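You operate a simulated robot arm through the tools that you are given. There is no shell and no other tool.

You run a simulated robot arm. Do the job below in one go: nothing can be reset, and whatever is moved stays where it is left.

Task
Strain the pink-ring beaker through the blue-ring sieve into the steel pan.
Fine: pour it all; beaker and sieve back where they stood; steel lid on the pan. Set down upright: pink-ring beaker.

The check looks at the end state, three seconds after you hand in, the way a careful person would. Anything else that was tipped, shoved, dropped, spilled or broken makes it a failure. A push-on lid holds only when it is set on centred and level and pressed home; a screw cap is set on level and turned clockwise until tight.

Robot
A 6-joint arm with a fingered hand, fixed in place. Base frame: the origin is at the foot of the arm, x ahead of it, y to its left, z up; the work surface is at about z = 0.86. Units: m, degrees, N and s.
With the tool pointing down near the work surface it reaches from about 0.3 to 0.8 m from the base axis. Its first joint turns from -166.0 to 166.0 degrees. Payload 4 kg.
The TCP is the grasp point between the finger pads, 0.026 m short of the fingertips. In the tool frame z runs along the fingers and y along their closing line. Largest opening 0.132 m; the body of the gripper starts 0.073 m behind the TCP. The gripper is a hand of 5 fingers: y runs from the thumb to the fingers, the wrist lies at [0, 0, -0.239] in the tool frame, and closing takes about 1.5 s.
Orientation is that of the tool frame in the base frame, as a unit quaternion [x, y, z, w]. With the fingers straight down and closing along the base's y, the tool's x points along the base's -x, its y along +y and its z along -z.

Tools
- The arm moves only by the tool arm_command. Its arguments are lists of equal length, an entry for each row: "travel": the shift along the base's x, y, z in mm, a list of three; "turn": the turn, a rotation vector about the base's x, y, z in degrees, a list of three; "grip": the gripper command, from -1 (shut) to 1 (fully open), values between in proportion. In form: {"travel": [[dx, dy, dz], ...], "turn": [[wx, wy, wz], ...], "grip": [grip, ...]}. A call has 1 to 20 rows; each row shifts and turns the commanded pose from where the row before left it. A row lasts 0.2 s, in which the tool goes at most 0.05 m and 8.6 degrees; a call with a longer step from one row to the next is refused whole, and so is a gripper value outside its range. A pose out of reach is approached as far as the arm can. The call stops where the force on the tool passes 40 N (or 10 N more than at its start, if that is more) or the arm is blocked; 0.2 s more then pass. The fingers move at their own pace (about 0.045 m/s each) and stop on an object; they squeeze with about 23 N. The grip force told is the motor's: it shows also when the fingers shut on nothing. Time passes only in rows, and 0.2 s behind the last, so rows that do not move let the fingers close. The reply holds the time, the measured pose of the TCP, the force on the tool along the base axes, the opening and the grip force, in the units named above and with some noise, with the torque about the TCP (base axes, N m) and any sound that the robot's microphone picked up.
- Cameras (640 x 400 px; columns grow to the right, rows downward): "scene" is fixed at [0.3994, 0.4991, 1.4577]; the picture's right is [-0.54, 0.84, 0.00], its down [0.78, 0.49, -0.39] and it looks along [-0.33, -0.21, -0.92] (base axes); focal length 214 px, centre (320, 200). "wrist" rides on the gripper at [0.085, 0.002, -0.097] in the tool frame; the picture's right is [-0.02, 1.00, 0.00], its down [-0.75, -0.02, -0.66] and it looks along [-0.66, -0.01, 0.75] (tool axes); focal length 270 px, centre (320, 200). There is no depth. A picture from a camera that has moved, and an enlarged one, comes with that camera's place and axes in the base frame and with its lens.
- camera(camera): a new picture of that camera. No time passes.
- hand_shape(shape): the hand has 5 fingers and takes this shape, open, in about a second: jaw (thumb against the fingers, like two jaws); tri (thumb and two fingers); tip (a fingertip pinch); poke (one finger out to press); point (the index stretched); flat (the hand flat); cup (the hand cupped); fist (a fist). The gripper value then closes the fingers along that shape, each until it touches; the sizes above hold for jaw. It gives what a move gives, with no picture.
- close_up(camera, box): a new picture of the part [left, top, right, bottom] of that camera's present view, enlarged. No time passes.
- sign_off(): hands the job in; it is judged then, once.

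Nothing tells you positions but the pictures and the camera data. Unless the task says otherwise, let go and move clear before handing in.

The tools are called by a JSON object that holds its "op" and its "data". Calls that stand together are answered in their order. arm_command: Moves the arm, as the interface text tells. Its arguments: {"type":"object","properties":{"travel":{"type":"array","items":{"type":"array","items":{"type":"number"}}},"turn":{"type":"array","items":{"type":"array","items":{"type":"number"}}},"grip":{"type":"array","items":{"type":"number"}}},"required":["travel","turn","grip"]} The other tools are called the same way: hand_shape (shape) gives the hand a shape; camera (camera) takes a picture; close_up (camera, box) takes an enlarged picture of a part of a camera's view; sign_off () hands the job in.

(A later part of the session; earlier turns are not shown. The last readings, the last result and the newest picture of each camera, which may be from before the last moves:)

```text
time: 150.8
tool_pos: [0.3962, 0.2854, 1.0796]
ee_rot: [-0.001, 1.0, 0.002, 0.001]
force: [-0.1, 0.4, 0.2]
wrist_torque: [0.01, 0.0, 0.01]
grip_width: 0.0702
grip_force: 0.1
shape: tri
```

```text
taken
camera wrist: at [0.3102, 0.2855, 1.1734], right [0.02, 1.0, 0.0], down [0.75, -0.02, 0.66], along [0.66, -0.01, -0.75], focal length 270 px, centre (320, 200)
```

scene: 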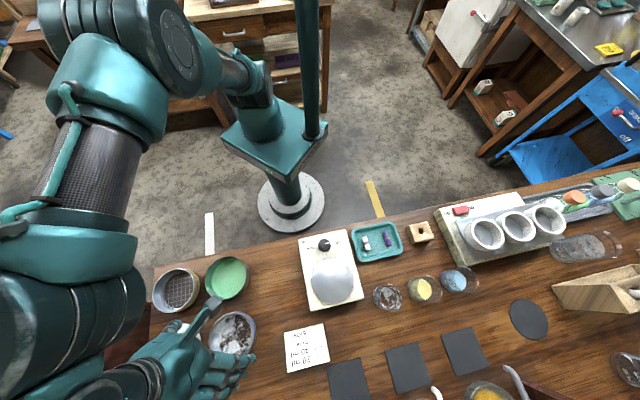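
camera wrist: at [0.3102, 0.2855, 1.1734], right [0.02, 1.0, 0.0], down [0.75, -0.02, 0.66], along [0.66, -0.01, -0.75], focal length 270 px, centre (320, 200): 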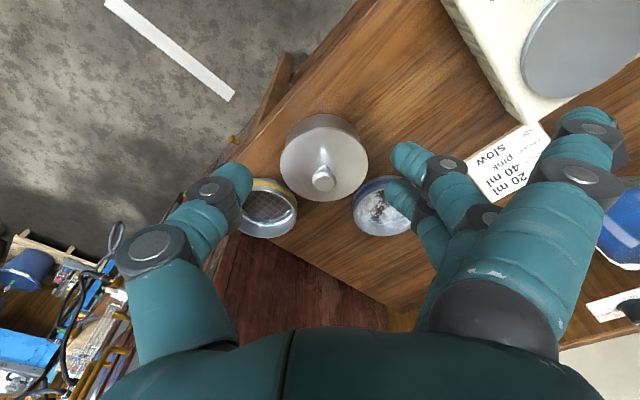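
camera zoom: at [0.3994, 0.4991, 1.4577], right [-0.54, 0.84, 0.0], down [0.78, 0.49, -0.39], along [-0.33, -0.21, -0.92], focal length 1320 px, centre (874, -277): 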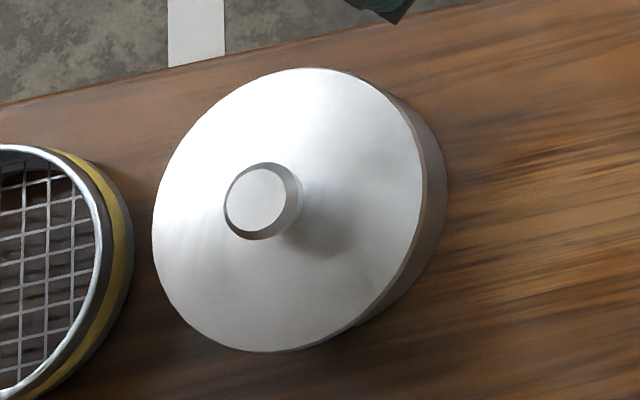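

{"op": "close_up", "data": {"camera": "wrist", "box": [274, 108, 374, 208]}}

{"op": "close_up", "data": {"camera": "scene", "box": [228, 255, 268, 300]}}

{"op": "close_up", "data": {"camera": "wrist", "box": [274, 105, 374, 165]}}

```text
4.00 times, centred on (324, 158) of wrist
camera zoom: at [0.3102, 0.2855, 1.1734], right [0.02, 1.0, 0.0], down [0.75, -0.02, 0.66], along [0.66, -0.01, -0.75], focal length 1081 px, centre (304, 368)
```

zoom: 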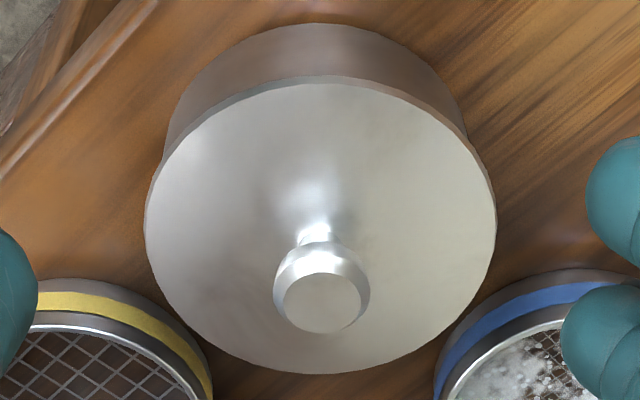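

```text
8.89 times, centred on (248, 278) of scene
camera zoom: at [0.3994, 0.4991, 1.4577], right [-0.54, 0.84, 0.0], down [0.78, 0.49, -0.39], along [-0.33, -0.21, -0.92], focal length 1906 px, centre (960, -489)
```

zoom: 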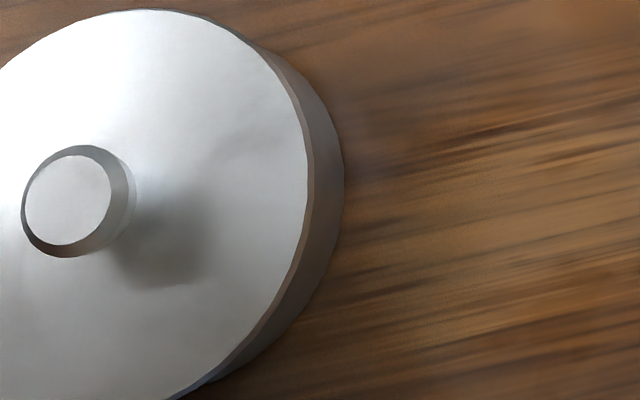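

```text
6.40 times, centred on (324, 135) of wrist
camera zoom: at [0.3102, 0.2855, 1.1734], right [0.02, 1.0, 0.0], down [0.75, -0.02, 0.66], along [0.66, -0.01, -0.75], focal length 1730 px, centre (294, 616)
```

zoom: 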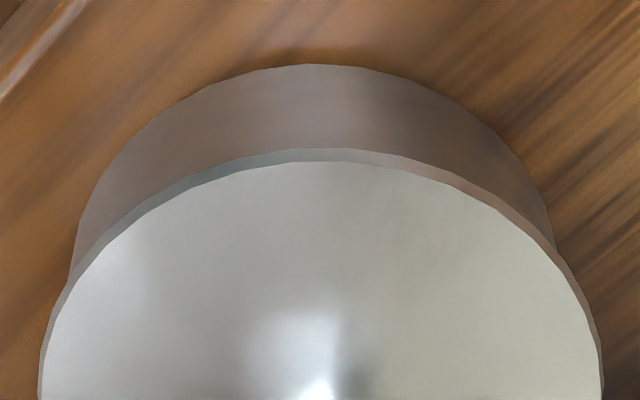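

From the measurements, the lid sits on top of the rim about 2 mm too far out, so it hasn't seated. I'll regrasp the knob, re-centre by that amount, and feel for the drop with light pressure.

{"op": "arm_command", "data": {"travel": [[26, 0.5, -20], [26, 0.5, -25], [26, 0.5, -30], [26, 0.5, -30], [0, 0, 0]], "turn": [[0, 0, 0], [0, 0, 0], [0, 0, 0], [0, 0, 0], [0, 0, 0]], "grip": [0, 0, 0, 0, 0]}}

{"op": "close_up", "data": {"camera": "wrist", "box": [210, 35, 440, 255]}}

```text
time: 152.0
tool_pos: [0.501, 0.2922, 0.9744]
ee_rot: [0.0, 1.0, 0.001, 0.002]
force: [-0.3, -0.9, -0.3]
wrist_torque: [0.02, 0.0, -0.01]
grip_width: 0.0668
grip_force: 0.0
shape: tri
```

```text
1.82 times, centred on (325, 145) of wrist
camera zoom: at [0.4161, 0.2923, 1.0699], right [0.02, 1.0, 0.0], down [0.75, -0.02, 0.66], along [0.66, -0.01, -0.75], focal length 491 px, centre (311, 300)
```

zoom: 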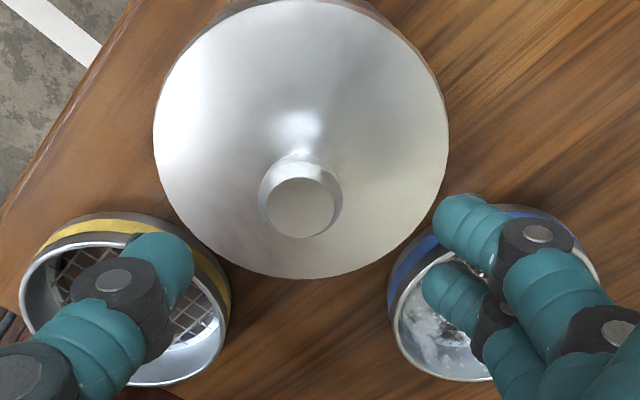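

{"op": "arm_command", "data": {"travel": [[-1.8, -4.4, 0], [0, 0, -15], [0, 0, -13], [0, 0, -6], [0, 0, 0], [0, 0, 0], [0, 0, 0], [0, 0, 0], [0, 0, 0], [0, 0, 0], [0, 0, 0], [0, 0, 0]], "turn": [[0, 0, 0], [0, 0, 0], [0, 0, 0], [0, 0, 0], [0, 0, 0], [0, 0, 0], [0, 0, 0], [0, 0, 0], [0, 0, 0], [0, 0, 0], [0, 0, 0], [0, 0, 0]], "grip": [0, 0, 0, 0, 0, -0.2, -0.35, -0.5, -0.65, -0.8, -1, -1]}}

{"op": "close_up", "data": {"camera": "wrist", "box": [210, 35, 440, 255]}}

{"op": "close_up", "data": {"camera": "wrist", "box": [230, 20, 400, 120]}}

```text
time: 154.6
tool_pos: [0.4994, 0.2854, 0.94]
ee_rot: [-0.002, 1.0, 0.002, 0.001]
force: [0.6, -0.1, -0.3]
wrist_torque: [0.02, 0.03, 0.01]
grip_width: 0.0163
grip_force: 22.8
shape: tri
```

```text
1.82 times, centred on (325, 145) of wrist
camera zoom: at [0.4133, 0.2858, 1.0356], right [0.02, 1.0, 0.0], down [0.75, -0.02, 0.66], along [0.66, -0.01, -0.75], focal length 491 px, centre (311, 300)
```

zoom: 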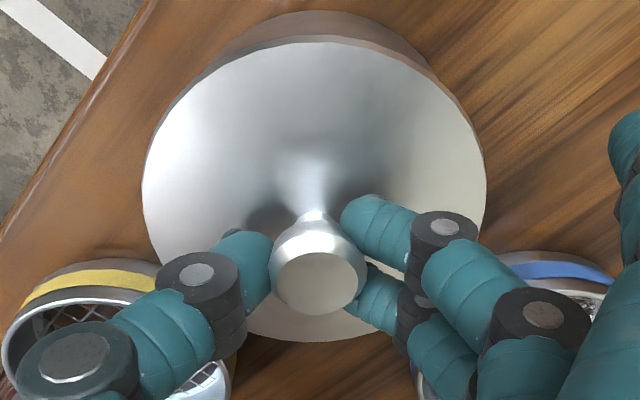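

```text
3.76 times, centred on (315, 70) of wrist
camera zoom: at [0.4133, 0.2858, 1.0356], right [0.02, 1.0, 0.0], down [0.75, -0.02, 0.66], along [0.66, -0.01, -0.75], focal length 1018 px, centre (339, 689)
```

zoom: 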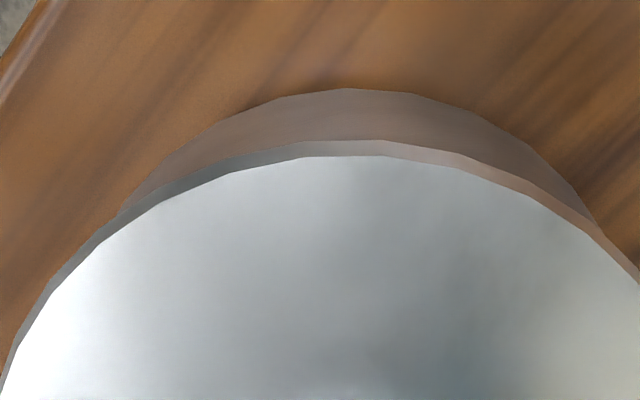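

{"op": "arm_command", "data": {"travel": [[0, 0, 2], [0, 0, 2], [-2, 0.3, 0], [0, 0, 0], [0, 0, -2], [0, 0, -2], [0, 0, -1], [0, 0, 0], [0, 0, 0]], "turn": [[0, 0, 0], [0, 0, 0], [0, 0, 0], [0, 0, 0], [0, 0, 0], [0, 0, 0], [0, 0, 0], [0, 0, 0], [0, 0, 0]], "grip": [-1, -1, -1, -1, -1, -1, -1, -1, -1]}}

{"op": "close_up", "data": {"camera": "wrist", "box": [230, 20, 400, 120]}}

```text
time: 156.6
tool_pos: [0.497, 0.2864, 0.9398]
ee_rot: [-0.001, 1.0, 0.002, 0.002]
force: [1.0, 0.4, 0.2]
wrist_torque: [0.08, 0.02, 0.01]
grip_width: 0.0166
grip_force: 22.6
shape: tri
```

```text
3.76 times, centred on (315, 70) of wrist
camera zoom: at [0.4111, 0.2859, 1.0351], right [0.02, 1.0, 0.0], down [0.75, -0.02, 0.66], along [0.66, -0.01, -0.75], focal length 1018 px, centre (339, 689)
```

zoom: 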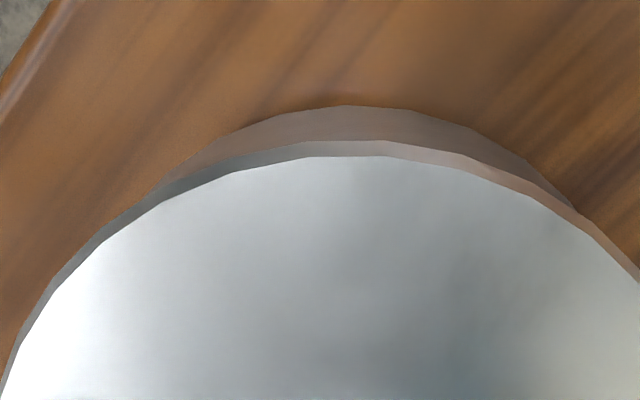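

{"op": "arm_command", "data": {"travel": [[0, 0, -1], [0, 0, 0], [0, 0, 0]], "turn": [[0, 0, 0], [0, 0, 0], [0, 0, 0]], "grip": [-1, -1, -1]}}

{"op": "arm_command", "data": {"travel": [[0, 0, -0.7], [0, 0, 0], [0, 0, 0]], "turn": [[0, 0, 0], [0, 0, 0], [0, 0, 0]], "grip": [-1, -1, -1]}}

{"op": "arm_command", "data": {"travel": [[0, 0, -0.7], [0, 0, 0], [0, 0, 0]], "turn": [[0, 0, 0], [0, 0, 0], [0, 0, 0]], "grip": [-1, -1, -1]}}

```text
time: 157.4
tool_pos: [0.4974, 0.2866, 0.9385]
ee_rot: [-0.001, 1.0, 0.001, 0.002]
force: [-0.6, -1.3, 3.0]
wrist_torque: [0.02, 0.02, 0.01]
grip_width: 0.0168
grip_force: 23.3
shape: tri
```

```text
time: 158.2
tool_pos: [0.4971, 0.2858, 0.9376]
ee_rot: [-0.001, 1.0, 0.002, 0.003]
force: [1.2, -1.0, 10.6]
wrist_torque: [0.02, -0.03, 0.0]
grip_width: 0.017
grip_force: 23.1
shape: tri
```

```text
time: 159.0
tool_pos: [0.4967, 0.2868, 0.9378]
ee_rot: [-0.001, 1.0, 0.002, 0.003]
force: [-0.7, -1.9, 15.5]
wrist_torque: [-0.04, 0.04, 0.0]
grip_width: 0.0172
grip_force: 22.9
shape: tri
```

The load is balanced at 15 N. I'll level it slightly, unload, release, and take the far view again to verify the centring before pressing.

{"op": "arm_command", "data": {"travel": [[0, 0, 0.8], [0, 0, 0.8], [0, 0, 0], [0, 0, 0], [0, 0, 0], [0, 0, 0], [0, 0, 0], [0, 0, 0], [0, 0, 0], [0, 0, 0]], "turn": [[0, 0.3, 0], [0, 0, 0], [0, 0, 0], [0, 0, 0], [0, 0, 0], [0, 0, 0], [0, 0, 0], [0, 0, 0], [0, 0, 0], [0, 0, 0]], "grip": [-1, -1, -0.7, -0.6, -0.5, -0.4, -0.3, -0.2, 0, 0.1]}}

{"op": "arm_command", "data": {"travel": [[0, 0, 15], [0, 0, 25], [-10, 0, 30], [-30, 0, 30], [-35, 0, 20], [-30, 0, 15], [0, 0, 0]], "turn": [[0, 0, 0], [0, 0, 0], [0, 0, 0], [0, 0, 0], [0, 0, 0], [0, 0, 0], [0, 0, 0]], "grip": [0.1, 0.1, 0.1, 0.1, 0.1, 0.1, 0.1]}}

{"op": "close_up", "data": {"camera": "wrist", "box": [274, 98, 374, 198]}}

{"op": "close_up", "data": {"camera": "wrist", "box": [274, 95, 374, 155]}}

{"op": "close_up", "data": {"camera": "scene", "box": [228, 255, 268, 300]}}

{"op": "close_up", "data": {"camera": "scene", "box": [195, 245, 265, 310]}}

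```text
time: 161.2
tool_pos: [0.4972, 0.2859, 0.9381]
ee_rot: [0.0, 1.0, 0.002, -0.002]
force: [-0.5, -0.1, 1.4]
wrist_torque: [0.0, -0.03, 0.0]
grip_width: 0.0717
grip_force: 0.0
shape: tri
```

```text
time: 162.8
tool_pos: [0.3886, 0.2864, 1.0764]
ee_rot: [-0.001, 1.0, 0.002, -0.001]
force: [0.4, 0.6, -0.4]
wrist_torque: [0.0, 0.01, 0.03]
grip_width: 0.0717
grip_force: 0.0
shape: tri
```

```text
4.00 times, centred on (324, 148) of wrist
camera zoom: at [0.3045, 0.2862, 1.1725], right [0.02, 1.0, 0.0], down [0.75, -0.02, 0.66], along [0.66, -0.01, -0.75], focal length 1081 px, centre (304, 408)
```

zoom: 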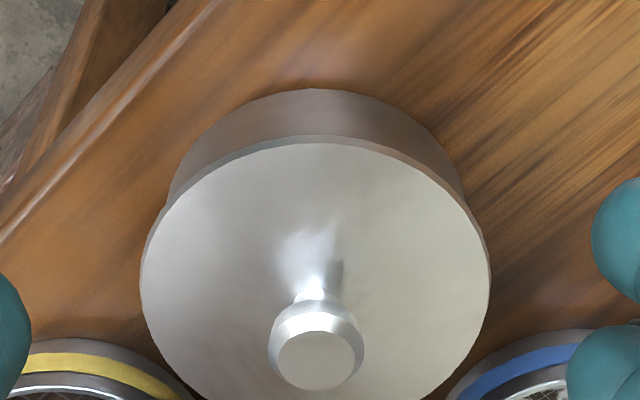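

```text
6.40 times, centred on (324, 125) of wrist
camera zoom: at [0.3045, 0.2862, 1.1725], right [0.02, 1.0, 0.0], down [0.75, -0.02, 0.66], along [0.66, -0.01, -0.75], focal length 1730 px, centre (294, 680)
```

zoom: 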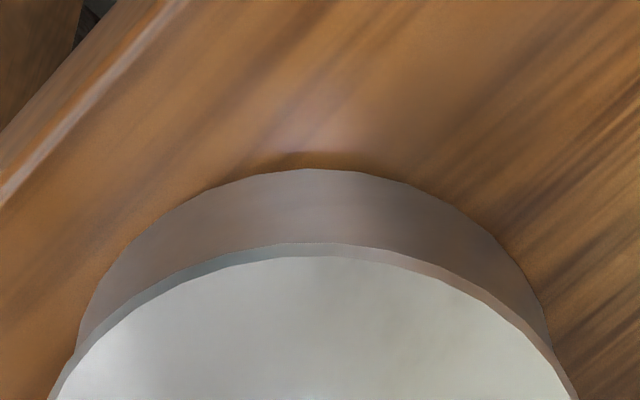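

```text
8.89 times, centred on (248, 278) of scene
camera zoom: at [0.3994, 0.4991, 1.4577], right [-0.54, 0.84, 0.0], down [0.78, 0.49, -0.39], along [-0.33, -0.21, -0.92], focal length 1906 px, centre (960, -489)
```

zoom: 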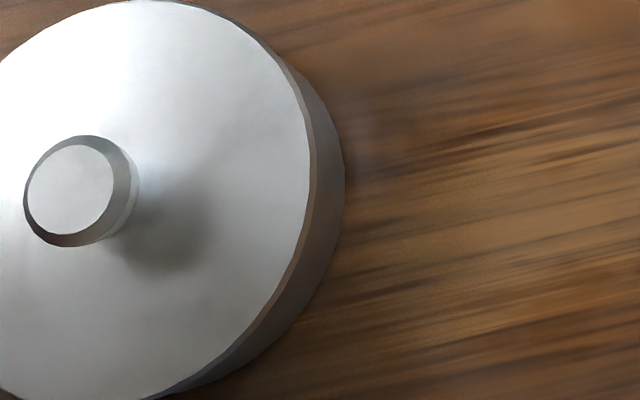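

```text
6.15 times, centred on (230, 278) of scene
camera zoom: at [0.3994, 0.4991, 1.4577], right [-0.54, 0.84, 0.0], down [0.78, 0.49, -0.39], along [-0.33, -0.21, -0.92], focal length 1320 px, centre (874, -277)
```

zoom: 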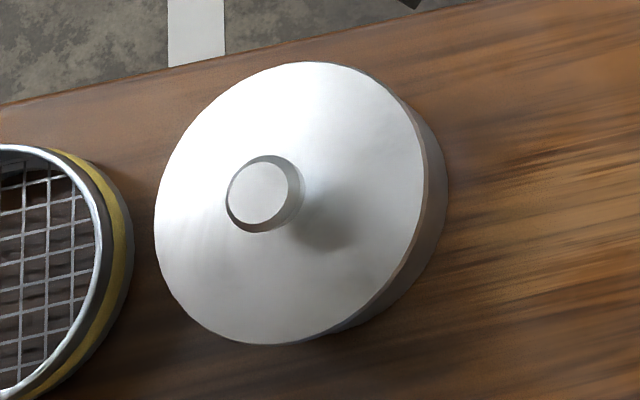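

Both cameras now agree that the lid is concentric to within about 0.6 mm. I'll close the three tips and press straight down on the knob, shifted slightly so the force passes through its centre.

{"op": "arm_command", "data": {"travel": [[27, 1, -15], [27, 1, -20], [27, 1, -25], [28, 1, -30], [0, 0, 0], [0, 0, 0], [0, 0, 0]], "turn": [[0, 0, 0], [0, 0, 0], [0, 0, 0], [0, 0, 0], [0, 0, 0], [0, 0, 0], [0, 0, 0]], "grip": [-0.5, -0.8, -1, -1, -1, -1, -1]}}

{"op": "close_up", "data": {"camera": "wrist", "box": [220, 40, 420, 260]}}

```text
time: 164.4
tool_pos: [0.498, 0.2903, 0.9881]
ee_rot: [0.0, 1.0, 0.002, -0.001]
force: [-0.7, 0.3, -0.7]
wrist_torque: [0.01, 0.01, -0.02]
grip_width: 0.0001
grip_force: 23.5
shape: tri
```

```text
1.82 times, centred on (320, 150) of wrist
camera zoom: at [0.4137, 0.2899, 1.0832], right [0.02, 1.0, 0.0], down [0.75, -0.02, 0.66], along [0.66, -0.01, -0.75], focal length 491 px, centre (320, 291)
```

zoom: 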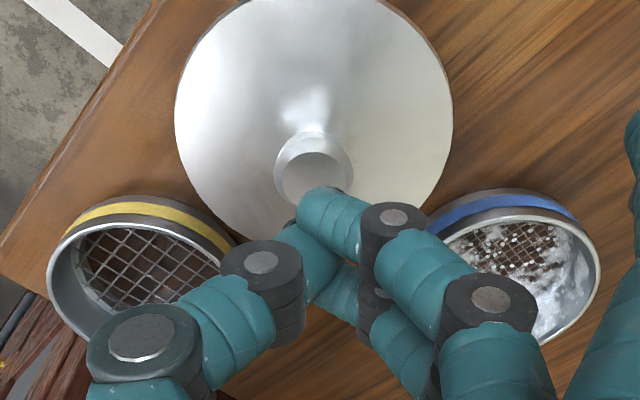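

{"op": "arm_command", "data": {"travel": [[-1.5, 0.8, 0], [0, 0, -10], [0, 0, -8], [0, 0, -4], [0, 0, -2], [0, 0, 0]], "turn": [[0, 0, 0], [0, 0, 0], [0, 0, 0], [0, 0, 0], [0, 0, 0], [0, 0, 0]], "grip": [-1, -1, -1, -1, -1, -1]}}

{"op": "arm_command", "data": {"travel": [[0, 0, -1], [0, 0, -1], [0, 0, 0]], "turn": [[0, 0, 0], [0, 0, 0], [0, 0, 0]], "grip": [-1, -1, -1]}}

{"op": "arm_command", "data": {"travel": [[0, 0, -1], [0, 0, 0], [0, 0, 0]], "turn": [[0, 0, 0], [0, 0, 0], [0, 0, 0]], "grip": [-1, -1, -1]}}

```text
time: 165.8
tool_pos: [0.5019, 0.2917, 0.9609]
ee_rot: [0.0, 1.0, 0.002, 0.0]
force: [-1.5, -1.5, 13.7]
wrist_torque: [-0.09, 0.06, -0.03]
grip_width: 0.0
grip_force: 23.4
shape: tri
```

```text
time: 166.6
tool_pos: [0.4995, 0.2919, 0.9604]
ee_rot: [0.0, 1.0, 0.004, 0.002]
force: [-0.5, 0.2, 11.3]
wrist_torque: [-0.03, 0.06, 0.02]
grip_width: 0.0
grip_force: 22.6
shape: tri
stopped in row 3: the force on the tool passed its limit at 41 N (the readings are from after the stop); the commanded pose is now the measured one
```

```text
time: 167.4
tool_pos: [0.5, 0.2913, 0.9597]
ee_rot: [-0.001, 1.0, 0.002, 0.003]
force: [1.9, 0.9, 30.7]
wrist_torque: [0.0, 0.15, -0.02]
grip_width: 0.0
grip_force: 22.9
shape: tri
```

The press reached 41 N, centred on the knob. I'll back off and check how the lid sits now.

{"op": "arm_command", "data": {"travel": [[0, 0, 10], [0, 0, 25], [-15, -1, 30], [-30, -1, 25], [-35, -1, 20], [-30, -1, 10], [0, 0, 0]], "turn": [[0, 0, 0], [0, 0, 0], [0, 0, 0], [0, 0, 0], [0, 0, 0], [0, 0, 0], [0, 0, 0]], "grip": [-1, -1, -1, -0.5, 0, 0.1, 0.1]}}

{"op": "close_up", "data": {"camera": "wrist", "box": [274, 98, 374, 198]}}

{"op": "close_up", "data": {"camera": "wrist", "box": [274, 95, 374, 155]}}

{"op": "close_up", "data": {"camera": "scene", "box": [228, 255, 268, 300]}}

```text
time: 169.0
tool_pos: [0.3904, 0.2899, 1.0764]
ee_rot: [-0.001, 1.0, 0.003, 0.002]
force: [0.1, -0.9, -0.3]
wrist_torque: [0.01, -0.01, 0.04]
grip_width: 0.064
grip_force: 0.0
shape: tri
```

```text
4.00 times, centred on (324, 148) of wrist
camera zoom: at [0.3045, 0.2889, 1.1727], right [0.02, 1.0, 0.01], down [0.75, -0.02, 0.66], along [0.66, -0.01, -0.75], focal length 1081 px, centre (304, 408)
```

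zoom: 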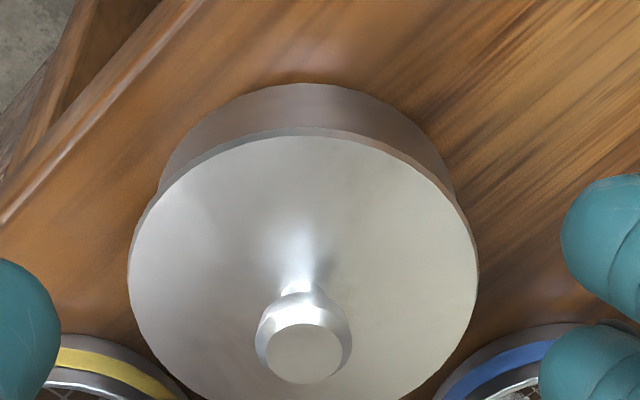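

```text
6.40 times, centred on (324, 125) of wrist
camera zoom: at [0.3045, 0.2889, 1.1727], right [0.02, 1.0, 0.01], down [0.75, -0.02, 0.66], along [0.66, -0.01, -0.75], focal length 1730 px, centre (294, 680)
```

zoom: 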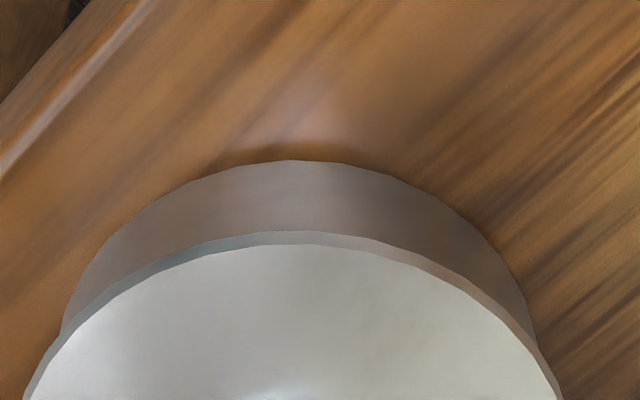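

```text
8.89 times, centred on (248, 278) of scene
camera zoom: at [0.3994, 0.4991, 1.4577], right [-0.54, 0.84, 0.0], down [0.78, 0.49, -0.39], along [-0.33, -0.21, -0.92], focal length 1906 px, centre (960, -489)
```

zoom: 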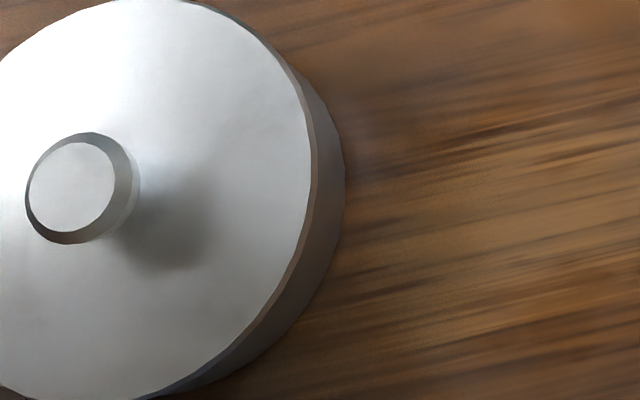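

The lid remains centred to about 0.3 mm and level. To find out whether it's actually gripped by the pan, I'll straighten the hand's slight tilt, take the knob again and tug very gently.

{"op": "arm_command", "data": {"travel": [[27, -0.8, -20], [27, -0.8, -30], [27, -0.8, -35], [26, -0.9, -30], [0, 0, 0]], "turn": [[-0.34, 0.23, 0], [0, 0, 0], [0, 0, 0], [0, 0, 0], [0, 0, 0]], "grip": [0, 0, 0, 0, 0]}}

{"op": "close_up", "data": {"camera": "wrist", "box": [210, 35, 440, 255]}}

```text
time: 170.2
tool_pos: [0.496, 0.2813, 0.9611]
ee_rot: [-0.001, 1.0, -0.001, -0.002]
force: [-0.1, 0.3, 0.4]
wrist_torque: [0.02, -0.02, 0.01]
grip_width: 0.065
grip_force: 0.1
shape: tri
```

```text
1.82 times, centred on (325, 145) of wrist
camera zoom: at [0.4124, 0.2819, 1.0568], right [0.02, 1.0, 0.0], down [0.75, -0.01, 0.66], along [0.66, -0.01, -0.75], focal length 491 px, centre (311, 300)
```

zoom: 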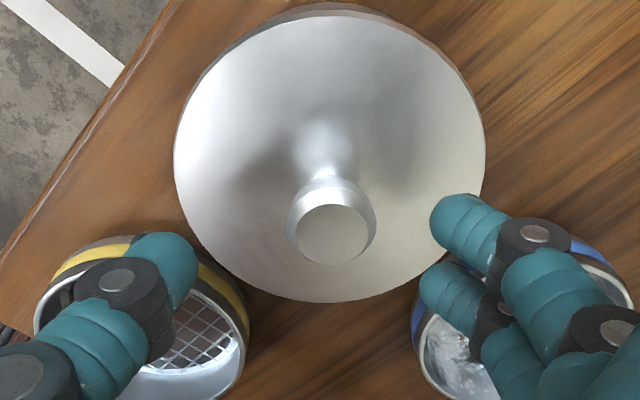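

{"op": "arm_command", "data": {"travel": [[-0.4, 5.2, 0], [0, 0, -10], [0, 0, -10], [0, 0, -1], [0, 0, 0], [0, 0, 0], [0, 0, 0], [0, 0, 0], [0, 0, 0], [0, 0, 0], [0, 0, 0], [0, 0, 0]], "turn": [[0.1, -0.2, 0], [0, 0, 0], [0, 0, 0], [0, 0, 0], [0, 0, 0], [0, 0, 0], [0, 0, 0], [0, 0, 0], [0, 0, 0], [0, 0, 0], [0, 0, 0], [0, 0, 0]], "grip": [0, 0, 0, 0, 0, -0.2, -0.35, -0.5, -0.65, -0.8, -1, -1]}}

{"op": "close_up", "data": {"camera": "wrist", "box": [210, 35, 440, 255]}}

{"op": "arm_command", "data": {"travel": [[0, 0, 0.7], [0, 0, 0.8], [0, 0, 0], [0, 0, 0]], "turn": [[0, 0, 0], [0, 0, 0], [0, 0, 0], [0, 0, 0]], "grip": [-1, -1, -1, -1]}}

{"op": "close_up", "data": {"camera": "wrist", "box": [210, 35, 440, 255]}}

```text
time: 172.8
tool_pos: [0.4975, 0.289, 0.9405]
ee_rot: [-0.001, 1.0, 0.001, 0.001]
force: [0.0, -0.3, 0.1]
wrist_torque: [0.01, -0.01, -0.04]
grip_width: 0.0165
grip_force: 22.6
shape: tri
```

```text
1.82 times, centred on (325, 145) of wrist
camera zoom: at [0.4109, 0.2885, 1.0365], right [0.02, 1.0, 0.0], down [0.75, -0.02, 0.66], along [0.66, -0.01, -0.75], focal length 491 px, centre (311, 300)
```

zoom: 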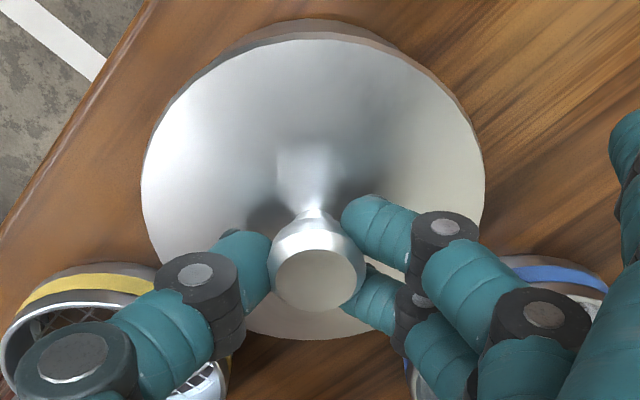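

```text
time: 173.8
tool_pos: [0.4966, 0.2894, 0.9429]
ee_rot: [-0.001, 1.0, 0.0, 0.001]
force: [0.2, -0.6, -0.8]
wrist_torque: [0.0, -0.01, 0.0]
grip_width: 0.0169
grip_force: 23.3
shape: tri
```

```text
1.82 times, centred on (325, 145) of wrist
camera zoom: at [0.4116, 0.2893, 1.039], right [0.02, 1.0, 0.0], down [0.75, -0.02, 0.66], along [0.66, -0.01, -0.75], focal length 491 px, centre (311, 300)
```

zoom: 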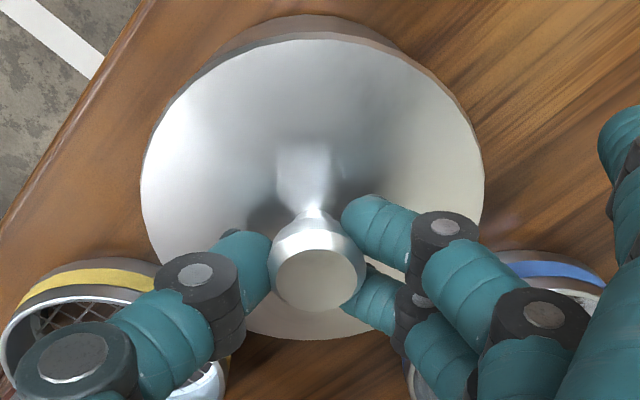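

The lid lifts freely, so it isn't seated. I'll lower it to light contact and search in small sideways steps for the spot where it drops over the rim.

{"op": "arm_command", "data": {"travel": [[0, 0, -1.5], [0, 0, -1.5], [0, 0, -1], [0, 0, 0], [0, 0, 0]], "turn": [[0, 0, 0], [0, 0, 0], [0, 0, 0], [0, 0, 0], [0, 0, 0]], "grip": [-1, -1, -1, -1, -1]}}

{"op": "close_up", "data": {"camera": "wrist", "box": [230, 20, 400, 120]}}

{"op": "close_up", "data": {"camera": "scene", "box": [228, 255, 268, 300]}}

```text
time: 175.0
tool_pos: [0.4979, 0.2888, 0.9393]
ee_rot: [-0.001, 1.0, 0.001, 0.001]
force: [0.1, -0.3, 5.1]
wrist_torque: [0.06, 0.03, 0.04]
grip_width: 0.0168
grip_force: 23.2
shape: tri
```

```text
3.76 times, centred on (315, 70) of wrist
camera zoom: at [0.4117, 0.289, 1.0351], right [0.02, 1.0, 0.0], down [0.75, -0.02, 0.66], along [0.66, -0.01, -0.75], focal length 1018 px, centre (339, 689)
```

zoom: 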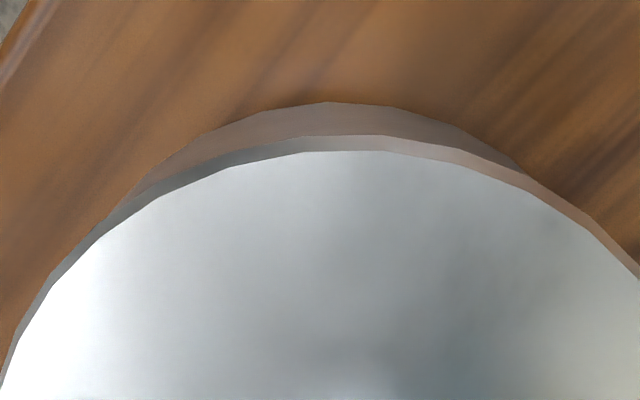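

```text
8.89 times, centred on (248, 278) of scene
camera zoom: at [0.3994, 0.4991, 1.4577], right [-0.54, 0.84, 0.0], down [0.78, 0.49, -0.39], along [-0.33, -0.21, -0.92], focal length 1906 px, centre (960, -489)
```

zoom: 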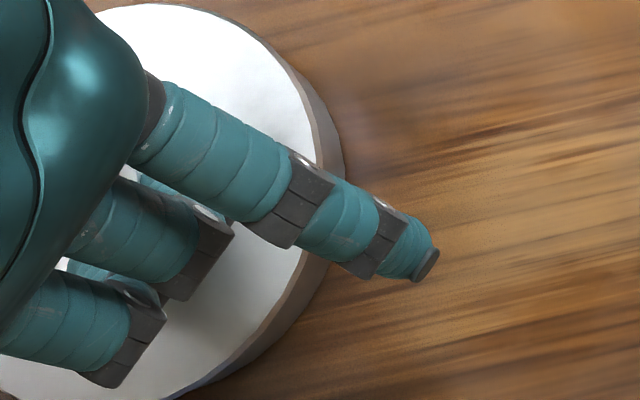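

{"op": "arm_command", "data": {"travel": [[0, 0, 1.5], [0, -1.5, 0], [0, 0, 0], [0, 0, -1.5], [0, 0, 0], [0, 0, 0]], "turn": [[0, 0, 0], [0, 0, 0], [0, 0, 0], [0, 0, 0], [0, 0, 0], [0, 0, 0]], "grip": [-1, -1, -1, -1, -1, -1]}}

{"op": "close_up", "data": {"camera": "wrist", "box": [230, 20, 400, 120]}}

{"op": "arm_command", "data": {"travel": [[0, -0.4, 0], [0, -0.4, 0], [0, 0, 0]], "turn": [[0, 0, 0], [0, 0, 0], [0, 0, 0]], "grip": [-1, -1, -1]}}

{"op": "arm_command", "data": {"travel": [[0, 0.4, 0], [0, 0.4, 0], [0, 0.4, 0], [0, 0, 0]], "turn": [[0, 0, 0], [0, 0, 0], [0, 0, 0], [0, 0, 0]], "grip": [-1, -1, -1, -1]}}

```text
time: 176.4
tool_pos: [0.4955, 0.2883, 0.9391]
ee_rot: [0.0, 1.0, 0.0, 0.001]
force: [-0.4, -0.9, 1.8]
wrist_torque: [0.06, 0.0, 0.0]
grip_width: 0.0165
grip_force: 23.0
shape: tri
```

```text
3.76 times, centred on (315, 70) of wrist
camera zoom: at [0.4106, 0.2879, 1.0355], right [0.02, 1.0, 0.0], down [0.75, -0.02, 0.66], along [0.66, -0.01, -0.75], focal length 1018 px, centre (339, 689)
```

zoom: 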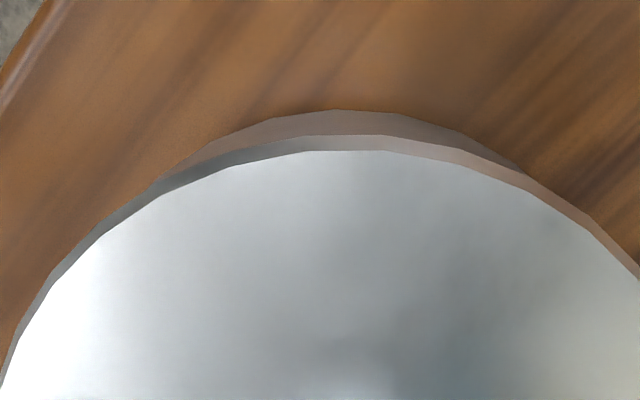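

```text
time: 177.2
tool_pos: [0.4958, 0.2874, 0.9393]
ee_rot: [-0.001, 1.0, 0.002, 0.001]
force: [0.7, 0.6, -0.4]
wrist_torque: [0.06, -0.01, 0.01]
grip_width: 0.0166
grip_force: 23.0
shape: tri
```

```text
time: 178.2
tool_pos: [0.4966, 0.2874, 0.9389]
ee_rot: [-0.001, 1.0, 0.001, 0.0]
force: [0.0, -1.5, 3.9]
wrist_torque: [0.04, 0.04, 0.01]
grip_width: 0.0169
grip_force: 23.0
shape: tri
```

{"op": "arm_command", "data": {"travel": [[0, 0, -0.5], [0, 0, 0]], "turn": [[0, 0, 0], [0, 0, 0]], "grip": [-1, -1]}}

{"op": "arm_command", "data": {"travel": [[0.6, 0, 0], [0, 0, 0]], "turn": [[0, 0, 0], [0, 0, 0]], "grip": [-1, -1]}}

{"op": "arm_command", "data": {"travel": [[0.6, 0, 0], [0, 0, 0]], "turn": [[0, 0, 0], [0, 0, 0]], "grip": [-1, -1]}}

{"op": "arm_command", "data": {"travel": [[0, -0.6, 0], [0, 0, 0]], "turn": [[0, 0, 0], [0, 0, 0]], "grip": [-1, -1]}}

{"op": "arm_command", "data": {"travel": [[0, -0.6, 0], [0, 0, 0]], "turn": [[0, 0, 0], [0, 0, 0]], "grip": [-1, -1]}}

{"op": "arm_command", "data": {"travel": [[0, -0.6, 0], [0, 0, 0]], "turn": [[0, 0, 0], [0, 0, 0]], "grip": [-1, -1]}}

{"op": "close_up", "data": {"camera": "wrist", "box": [210, 20, 440, 255]}}

{"op": "close_up", "data": {"camera": "wrist", "box": [230, 20, 400, 120]}}

```text
time: 178.8
tool_pos: [0.4975, 0.2885, 0.9387]
ee_rot: [-0.001, 1.0, 0.001, 0.001]
force: [-1.9, -3.4, 8.3]
wrist_torque: [0.03, 0.03, 0.0]
grip_width: 0.0171
grip_force: 22.9
shape: tri
```

```text
time: 179.4
tool_pos: [0.4988, 0.2903, 0.9396]
ee_rot: [-0.001, 1.0, 0.001, 0.001]
force: [0.2, -1.3, 5.1]
wrist_torque: [0.02, 0.05, 0.02]
grip_width: 0.0167
grip_force: 22.6
shape: tri
```

```text
time: 180.0
tool_pos: [0.4992, 0.2881, 0.9384]
ee_rot: [-0.001, 1.0, 0.001, 0.001]
force: [-2.2, -0.5, 6.5]
wrist_torque: [0.06, 0.06, 0.02]
grip_width: 0.0169
grip_force: 22.8
shape: tri
```

```text
time: 180.6
tool_pos: [0.4982, 0.2885, 0.9392]
ee_rot: [-0.001, 1.0, 0.001, 0.002]
force: [-0.5, 2.3, 5.6]
wrist_torque: [0.09, 0.04, 0.01]
grip_width: 0.0168
grip_force: 23.1
shape: tri
```

```text
time: 181.2
tool_pos: [0.4985, 0.2877, 0.9377]
ee_rot: [-0.002, 1.0, 0.0, 0.001]
force: [-0.4, 2.8, 6.1]
wrist_torque: [0.08, 0.03, 0.0]
grip_width: 0.0167
grip_force: 23.2
shape: tri
```

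```text
time: 181.8
tool_pos: [0.4974, 0.287, 0.9389]
ee_rot: [-0.001, 1.0, 0.001, 0.001]
force: [0.3, 0.9, 3.2]
wrist_torque: [0.07, 0.03, 0.01]
grip_width: 0.0168
grip_force: 22.7
shape: tri
```

```text
1.70 times, centred on (325, 138) of wrist
camera zoom: at [0.413, 0.2869, 1.035], right [0.02, 1.0, 0.0], down [0.75, -0.02, 0.66], along [0.66, -0.01, -0.75], focal length 460 px, centre (312, 306)
```

zoom: 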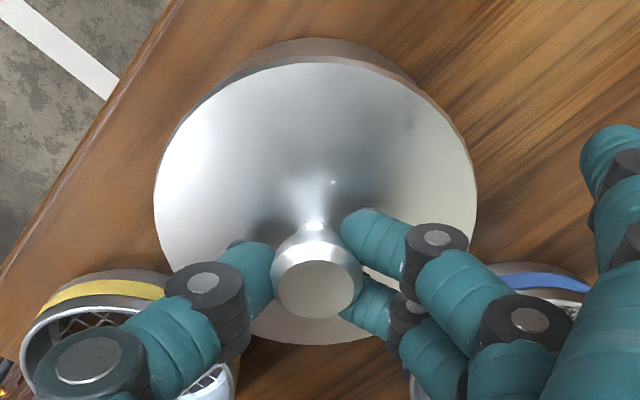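

```text
3.76 times, centred on (315, 70) of wrist
camera zoom: at [0.413, 0.2869, 1.035], right [0.02, 1.0, 0.0], down [0.75, -0.02, 0.66], along [0.66, -0.01, -0.75], focal length 1018 px, centre (339, 689)
```

zoom: 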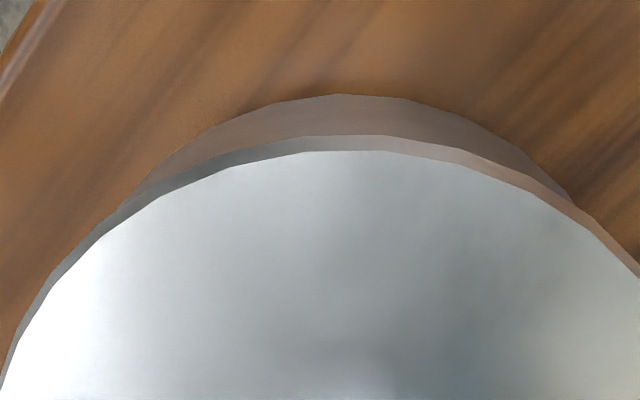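

There's no drop anywhere and the contact is balanced all round, so this looks like a flat lid that simply rests on the rim. It's centred here, so I'll release it gently at this spot.

{"op": "arm_command", "data": {"travel": [[0, 0, 0.4], [0, 0, 0], [0, 0, 0], [0, 0, 0], [0, 0, 0], [0, 0, 0], [0, 0, 0], [0, 0, 0], [0, 0, 0], [0, 0, 0]], "turn": [[0, 0, 0], [0, 0, 0], [0, 0, 0], [0, 0, 0], [0, 0, 0], [0, 0, 0], [0, 0, 0], [0, 0, 0], [0, 0, 0], [0, 0, 0]], "grip": [-1, -0.8, -0.7, -0.6, -0.5, -0.4, -0.3, -0.2, 0, 0.1]}}

{"op": "arm_command", "data": {"travel": [[0, 0, 15], [0, 0, 25], [-10, 0, 30], [-30, 0, 30], [-35, 0, 20], [-30, 0, 15], [0, 0, 0]], "turn": [[0, 0, 0], [0, 0, 0], [0, 0, 0], [0, 0, 0], [0, 0, 0], [0, 0, 0], [0, 0, 0]], "grip": [0.1, 0.1, 0.1, 0.1, 0.1, 0.1, 0.1]}}

{"op": "close_up", "data": {"camera": "wrist", "box": [274, 98, 374, 198]}}

{"op": "close_up", "data": {"camera": "wrist", "box": [274, 95, 374, 155]}}

{"op": "close_up", "data": {"camera": "scene", "box": [228, 255, 268, 300]}}

```text
time: 184.0
tool_pos: [0.4995, 0.2871, 0.9397]
ee_rot: [-0.001, 1.0, 0.001, 0.001]
force: [0.2, -0.3, 0.2]
wrist_torque: [0.02, 0.03, 0.0]
grip_width: 0.072
grip_force: 0.0
shape: tri
```

```text
time: 185.6
tool_pos: [0.3947, 0.2863, 1.0721]
ee_rot: [-0.001, 1.0, 0.001, 0.0]
force: [0.5, -0.4, -0.4]
wrist_torque: [-0.03, 0.0, 0.01]
grip_width: 0.0719
grip_force: 0.0
shape: tri
```

```text
4.00 times, centred on (324, 148) of wrist
camera zoom: at [0.3087, 0.2871, 1.1678], right [0.02, 1.0, 0.0], down [0.75, -0.02, 0.66], along [0.66, -0.01, -0.75], focal length 1081 px, centre (304, 408)
```

zoom: 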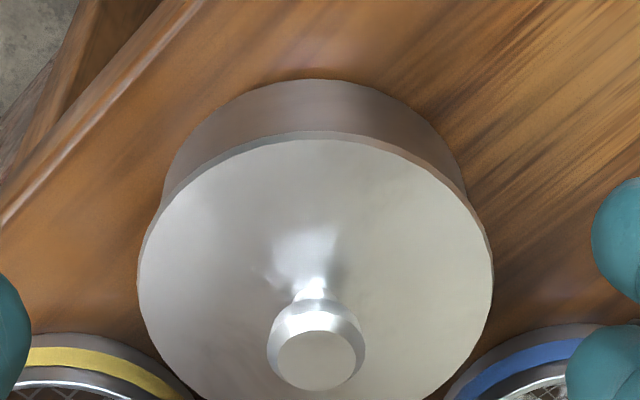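

```text
6.40 times, centred on (324, 125) of wrist
camera zoom: at [0.3087, 0.2871, 1.1678], right [0.02, 1.0, 0.0], down [0.75, -0.02, 0.66], along [0.66, -0.01, -0.75], focal length 1730 px, centre (294, 680)
```

zoom: 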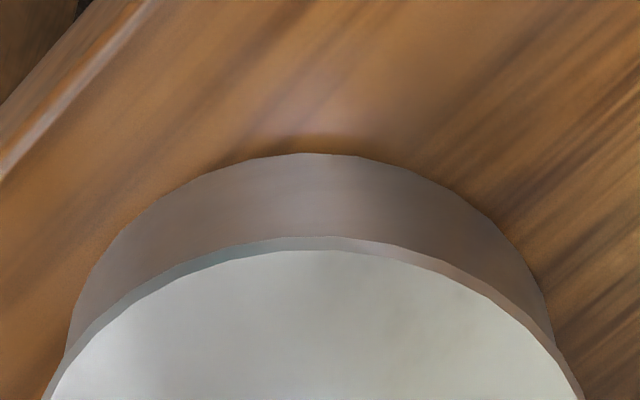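

```text
8.89 times, centred on (248, 278) of scene
camera zoom: at [0.3994, 0.4991, 1.4577], right [-0.54, 0.84, 0.0], down [0.78, 0.49, -0.39], along [-0.33, -0.21, -0.92], focal length 1906 px, centre (960, -489)
```

zoom: 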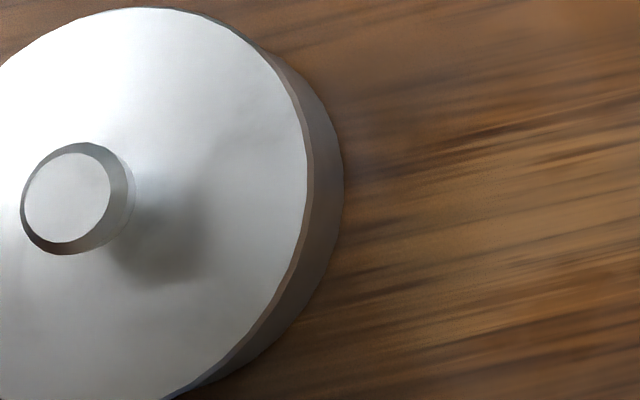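

When the hand unloaded, the lid slipped about 2 mm along x. I'll regrasp, lift clear, trim that out, and set it down without side load.

{"op": "arm_command", "data": {"travel": [[26, 0.2, -20], [26, 0.2, -30], [26, 0.2, -35], [26, 0.2, -25], [0, 0, 0]], "turn": [[0, 0, 0], [0, 0, 0], [0, 0, 0], [0, 0, 0], [0, 0, 0]], "grip": [0, 0, 0, 0, 0]}}

{"op": "close_up", "data": {"camera": "wrist", "box": [210, 35, 440, 255]}}

```text
time: 186.8
tool_pos: [0.497, 0.2867, 0.9611]
ee_rot: [0.0, 1.0, 0.0, 0.001]
force: [0.2, 0.3, 0.0]
wrist_torque: [-0.03, 0.0, -0.01]
grip_width: 0.067
grip_force: 0.0
shape: tri
```

```text
1.82 times, centred on (325, 145) of wrist
camera zoom: at [0.4127, 0.2871, 1.0568], right [0.02, 1.0, 0.0], down [0.75, -0.02, 0.66], along [0.66, -0.01, -0.75], focal length 491 px, centre (311, 300)
```

zoom: 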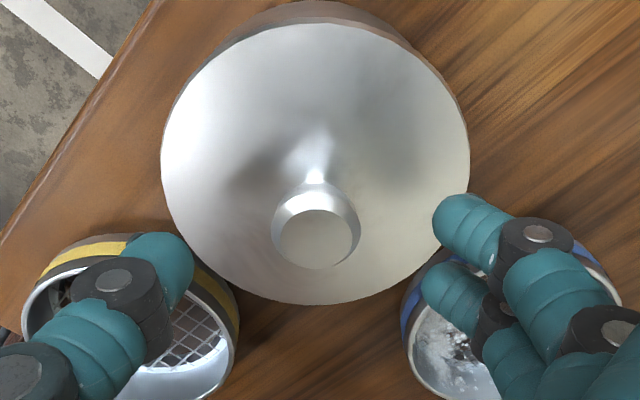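

{"op": "arm_command", "data": {"travel": [[1.8, 0.4, 0], [0, 0, -10], [0, 0, -10], [0, 0, -1], [0, 0, 0], [0, 0, 0], [0, 0, 0], [0, 0, 0], [0, 0, 0], [0, 0, 0], [0, 0, 0], [0, 0, 0]], "turn": [[0, 0, 0], [0, 0, 0], [0, 0, 0], [0, 0, 0], [0, 0, 0], [0, 0, 0], [0, 0, 0], [0, 0, 0], [0, 0, 0], [0, 0, 0], [0, 0, 0], [0, 0, 0]], "grip": [0, 0, 0, 0, 0, -0.2, -0.35, -0.5, -0.65, -0.8, -1, -1]}}

{"op": "arm_command", "data": {"travel": [[0, 0, 2], [0, 0, 2], [-2.1, 0, 0], [0, 0, 0], [0, 0, 0]], "turn": [[0, 0, 0], [0, 0, 0], [0, 0, 0], [0, 0, 0], [0, 0, 0]], "grip": [-1, -1, -1, -1, -1]}}

{"op": "close_up", "data": {"camera": "wrist", "box": [230, 20, 400, 120]}}

{"op": "close_up", "data": {"camera": "wrist", "box": [210, 35, 440, 255]}}

```text
time: 189.4
tool_pos: [0.4976, 0.2886, 0.9427]
ee_rot: [-0.001, 1.0, 0.001, 0.002]
force: [0.4, 0.3, 0.2]
wrist_torque: [0.01, 0.03, 0.01]
grip_width: 0.0174
grip_force: 22.9
shape: tri
```

```text
time: 190.6
tool_pos: [0.4967, 0.2875, 0.9479]
ee_rot: [-0.001, 1.0, 0.0, 0.0]
force: [0.4, -0.2, -1.7]
wrist_torque: [0.01, 0.01, 0.04]
grip_width: 0.0172
grip_force: 22.8
shape: tri
```

```text
3.76 times, centred on (315, 70) of wrist
camera zoom: at [0.4116, 0.2875, 1.0439], right [0.02, 1.0, 0.0], down [0.75, -0.02, 0.66], along [0.66, -0.01, -0.75], focal length 1018 px, centre (339, 689)
```

zoom: 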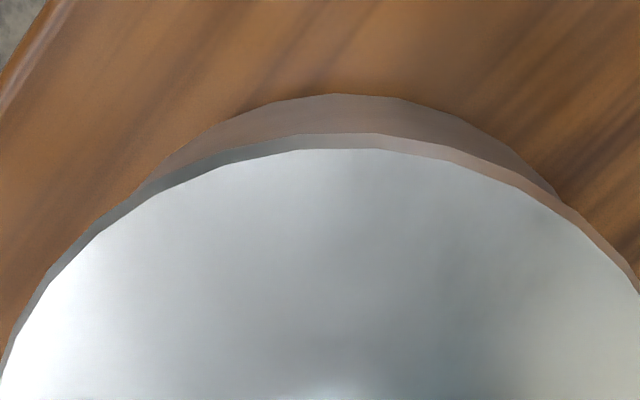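

```text
1.82 times, centred on (325, 145) of wrist
camera zoom: at [0.4116, 0.2875, 1.0439], right [0.02, 1.0, 0.0], down [0.75, -0.02, 0.66], along [0.66, -0.01, -0.75], focal length 491 px, centre (311, 300)
```

zoom: 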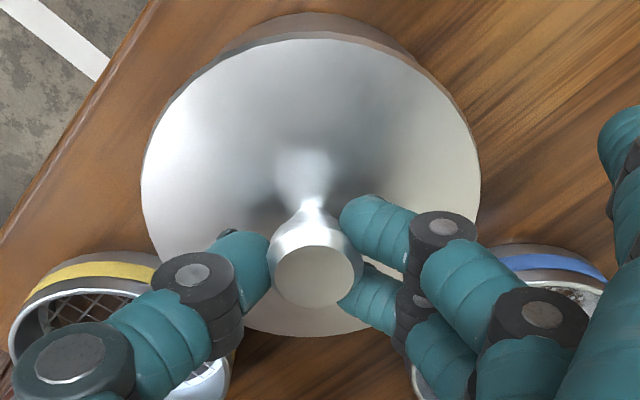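

{"op": "arm_command", "data": {"travel": [[0.3, 0.5, 0], [0, 0, -2], [0, 0, -1.5], [0, 0, 0], [0, 0, 0]], "turn": [[0, 0, 0], [0, 0, 0], [0, 0, 0], [0, 0, 0], [0, 0, 0]], "grip": [-1, -1, -1, -1, -1]}}

{"op": "arm_command", "data": {"travel": [[0, 0, -0.7], [0, 0, 0], [0, 0, 0]], "turn": [[0, 0, 0], [0, 0, 0], [0, 0, 0]], "grip": [-1, -1, -1]}}

{"op": "arm_command", "data": {"travel": [[0, 0, -0.7], [0, 0, 0], [0, 0, 0]], "turn": [[0, 0, 0], [0, 0, 0], [0, 0, 0]], "grip": [-1, -1, -1]}}

```text
time: 191.8
tool_pos: [0.4966, 0.2878, 0.9449]
ee_rot: [-0.001, 1.0, 0.001, 0.0]
force: [0.5, 0.3, -0.5]
wrist_torque: [0.02, 0.01, -0.01]
grip_width: 0.0171
grip_force: 23.1
shape: tri
```

```text
time: 192.6
tool_pos: [0.4965, 0.2895, 0.9431]
ee_rot: [-0.001, 1.0, 0.001, 0.001]
force: [-0.3, -0.3, -0.3]
wrist_torque: [-0.01, -0.01, 0.03]
grip_width: 0.0171
grip_force: 23.3
shape: tri
```

```text
time: 193.4
tool_pos: [0.4977, 0.2881, 0.9426]
ee_rot: [-0.001, 1.0, 0.0, 0.001]
force: [0.6, 0.5, -1.5]
wrist_torque: [0.0, 0.03, -0.01]
grip_width: 0.0173
grip_force: 23.1
shape: tri
```

{"op": "arm_command", "data": {"travel": [[0, 0, -0.7], [0, 0, 0], [0, 0, 0]], "turn": [[0, 0, 0], [0, 0, 0], [0, 0, 0]], "grip": [-1, -1, -1]}}

{"op": "arm_command", "data": {"travel": [[0, 0, -0.7], [0, 0, 0], [0, 0, 0]], "turn": [[0, 0, 0], [0, 0, 0], [0, 0, 0]], "grip": [-1, -1, -1]}}

{"op": "close_up", "data": {"camera": "wrist", "box": [230, 20, 400, 120]}}

```text
time: 194.2
tool_pos: [0.4981, 0.2882, 0.9411]
ee_rot: [-0.001, 1.0, 0.001, 0.002]
force: [-0.4, 0.5, -0.8]
wrist_torque: [-0.02, 0.0, 0.02]
grip_width: 0.0174
grip_force: 23.0
shape: tri
```

```text
time: 195.0
tool_pos: [0.4967, 0.2877, 0.942]
ee_rot: [-0.001, 1.0, 0.002, 0.002]
force: [-1.0, 0.1, 6.4]
wrist_torque: [0.1, 0.06, 0.01]
grip_width: 0.0174
grip_force: 23.4
shape: tri
```

```text
3.76 times, centred on (315, 70) of wrist
camera zoom: at [0.4124, 0.2879, 1.0371], right [0.02, 1.0, 0.0], down [0.75, -0.02, 0.66], along [0.66, -0.01, -0.75], focal length 1018 px, centre (339, 689)
```

zoom: 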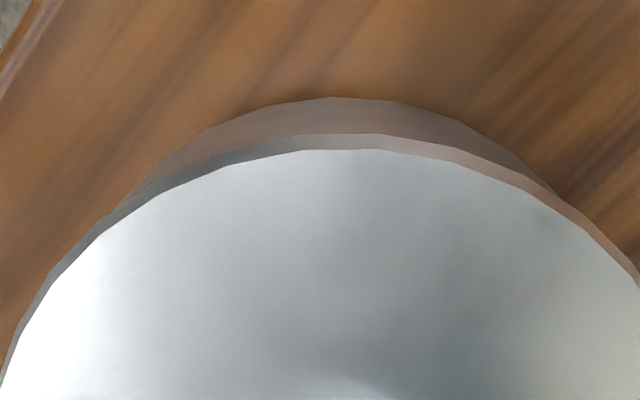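

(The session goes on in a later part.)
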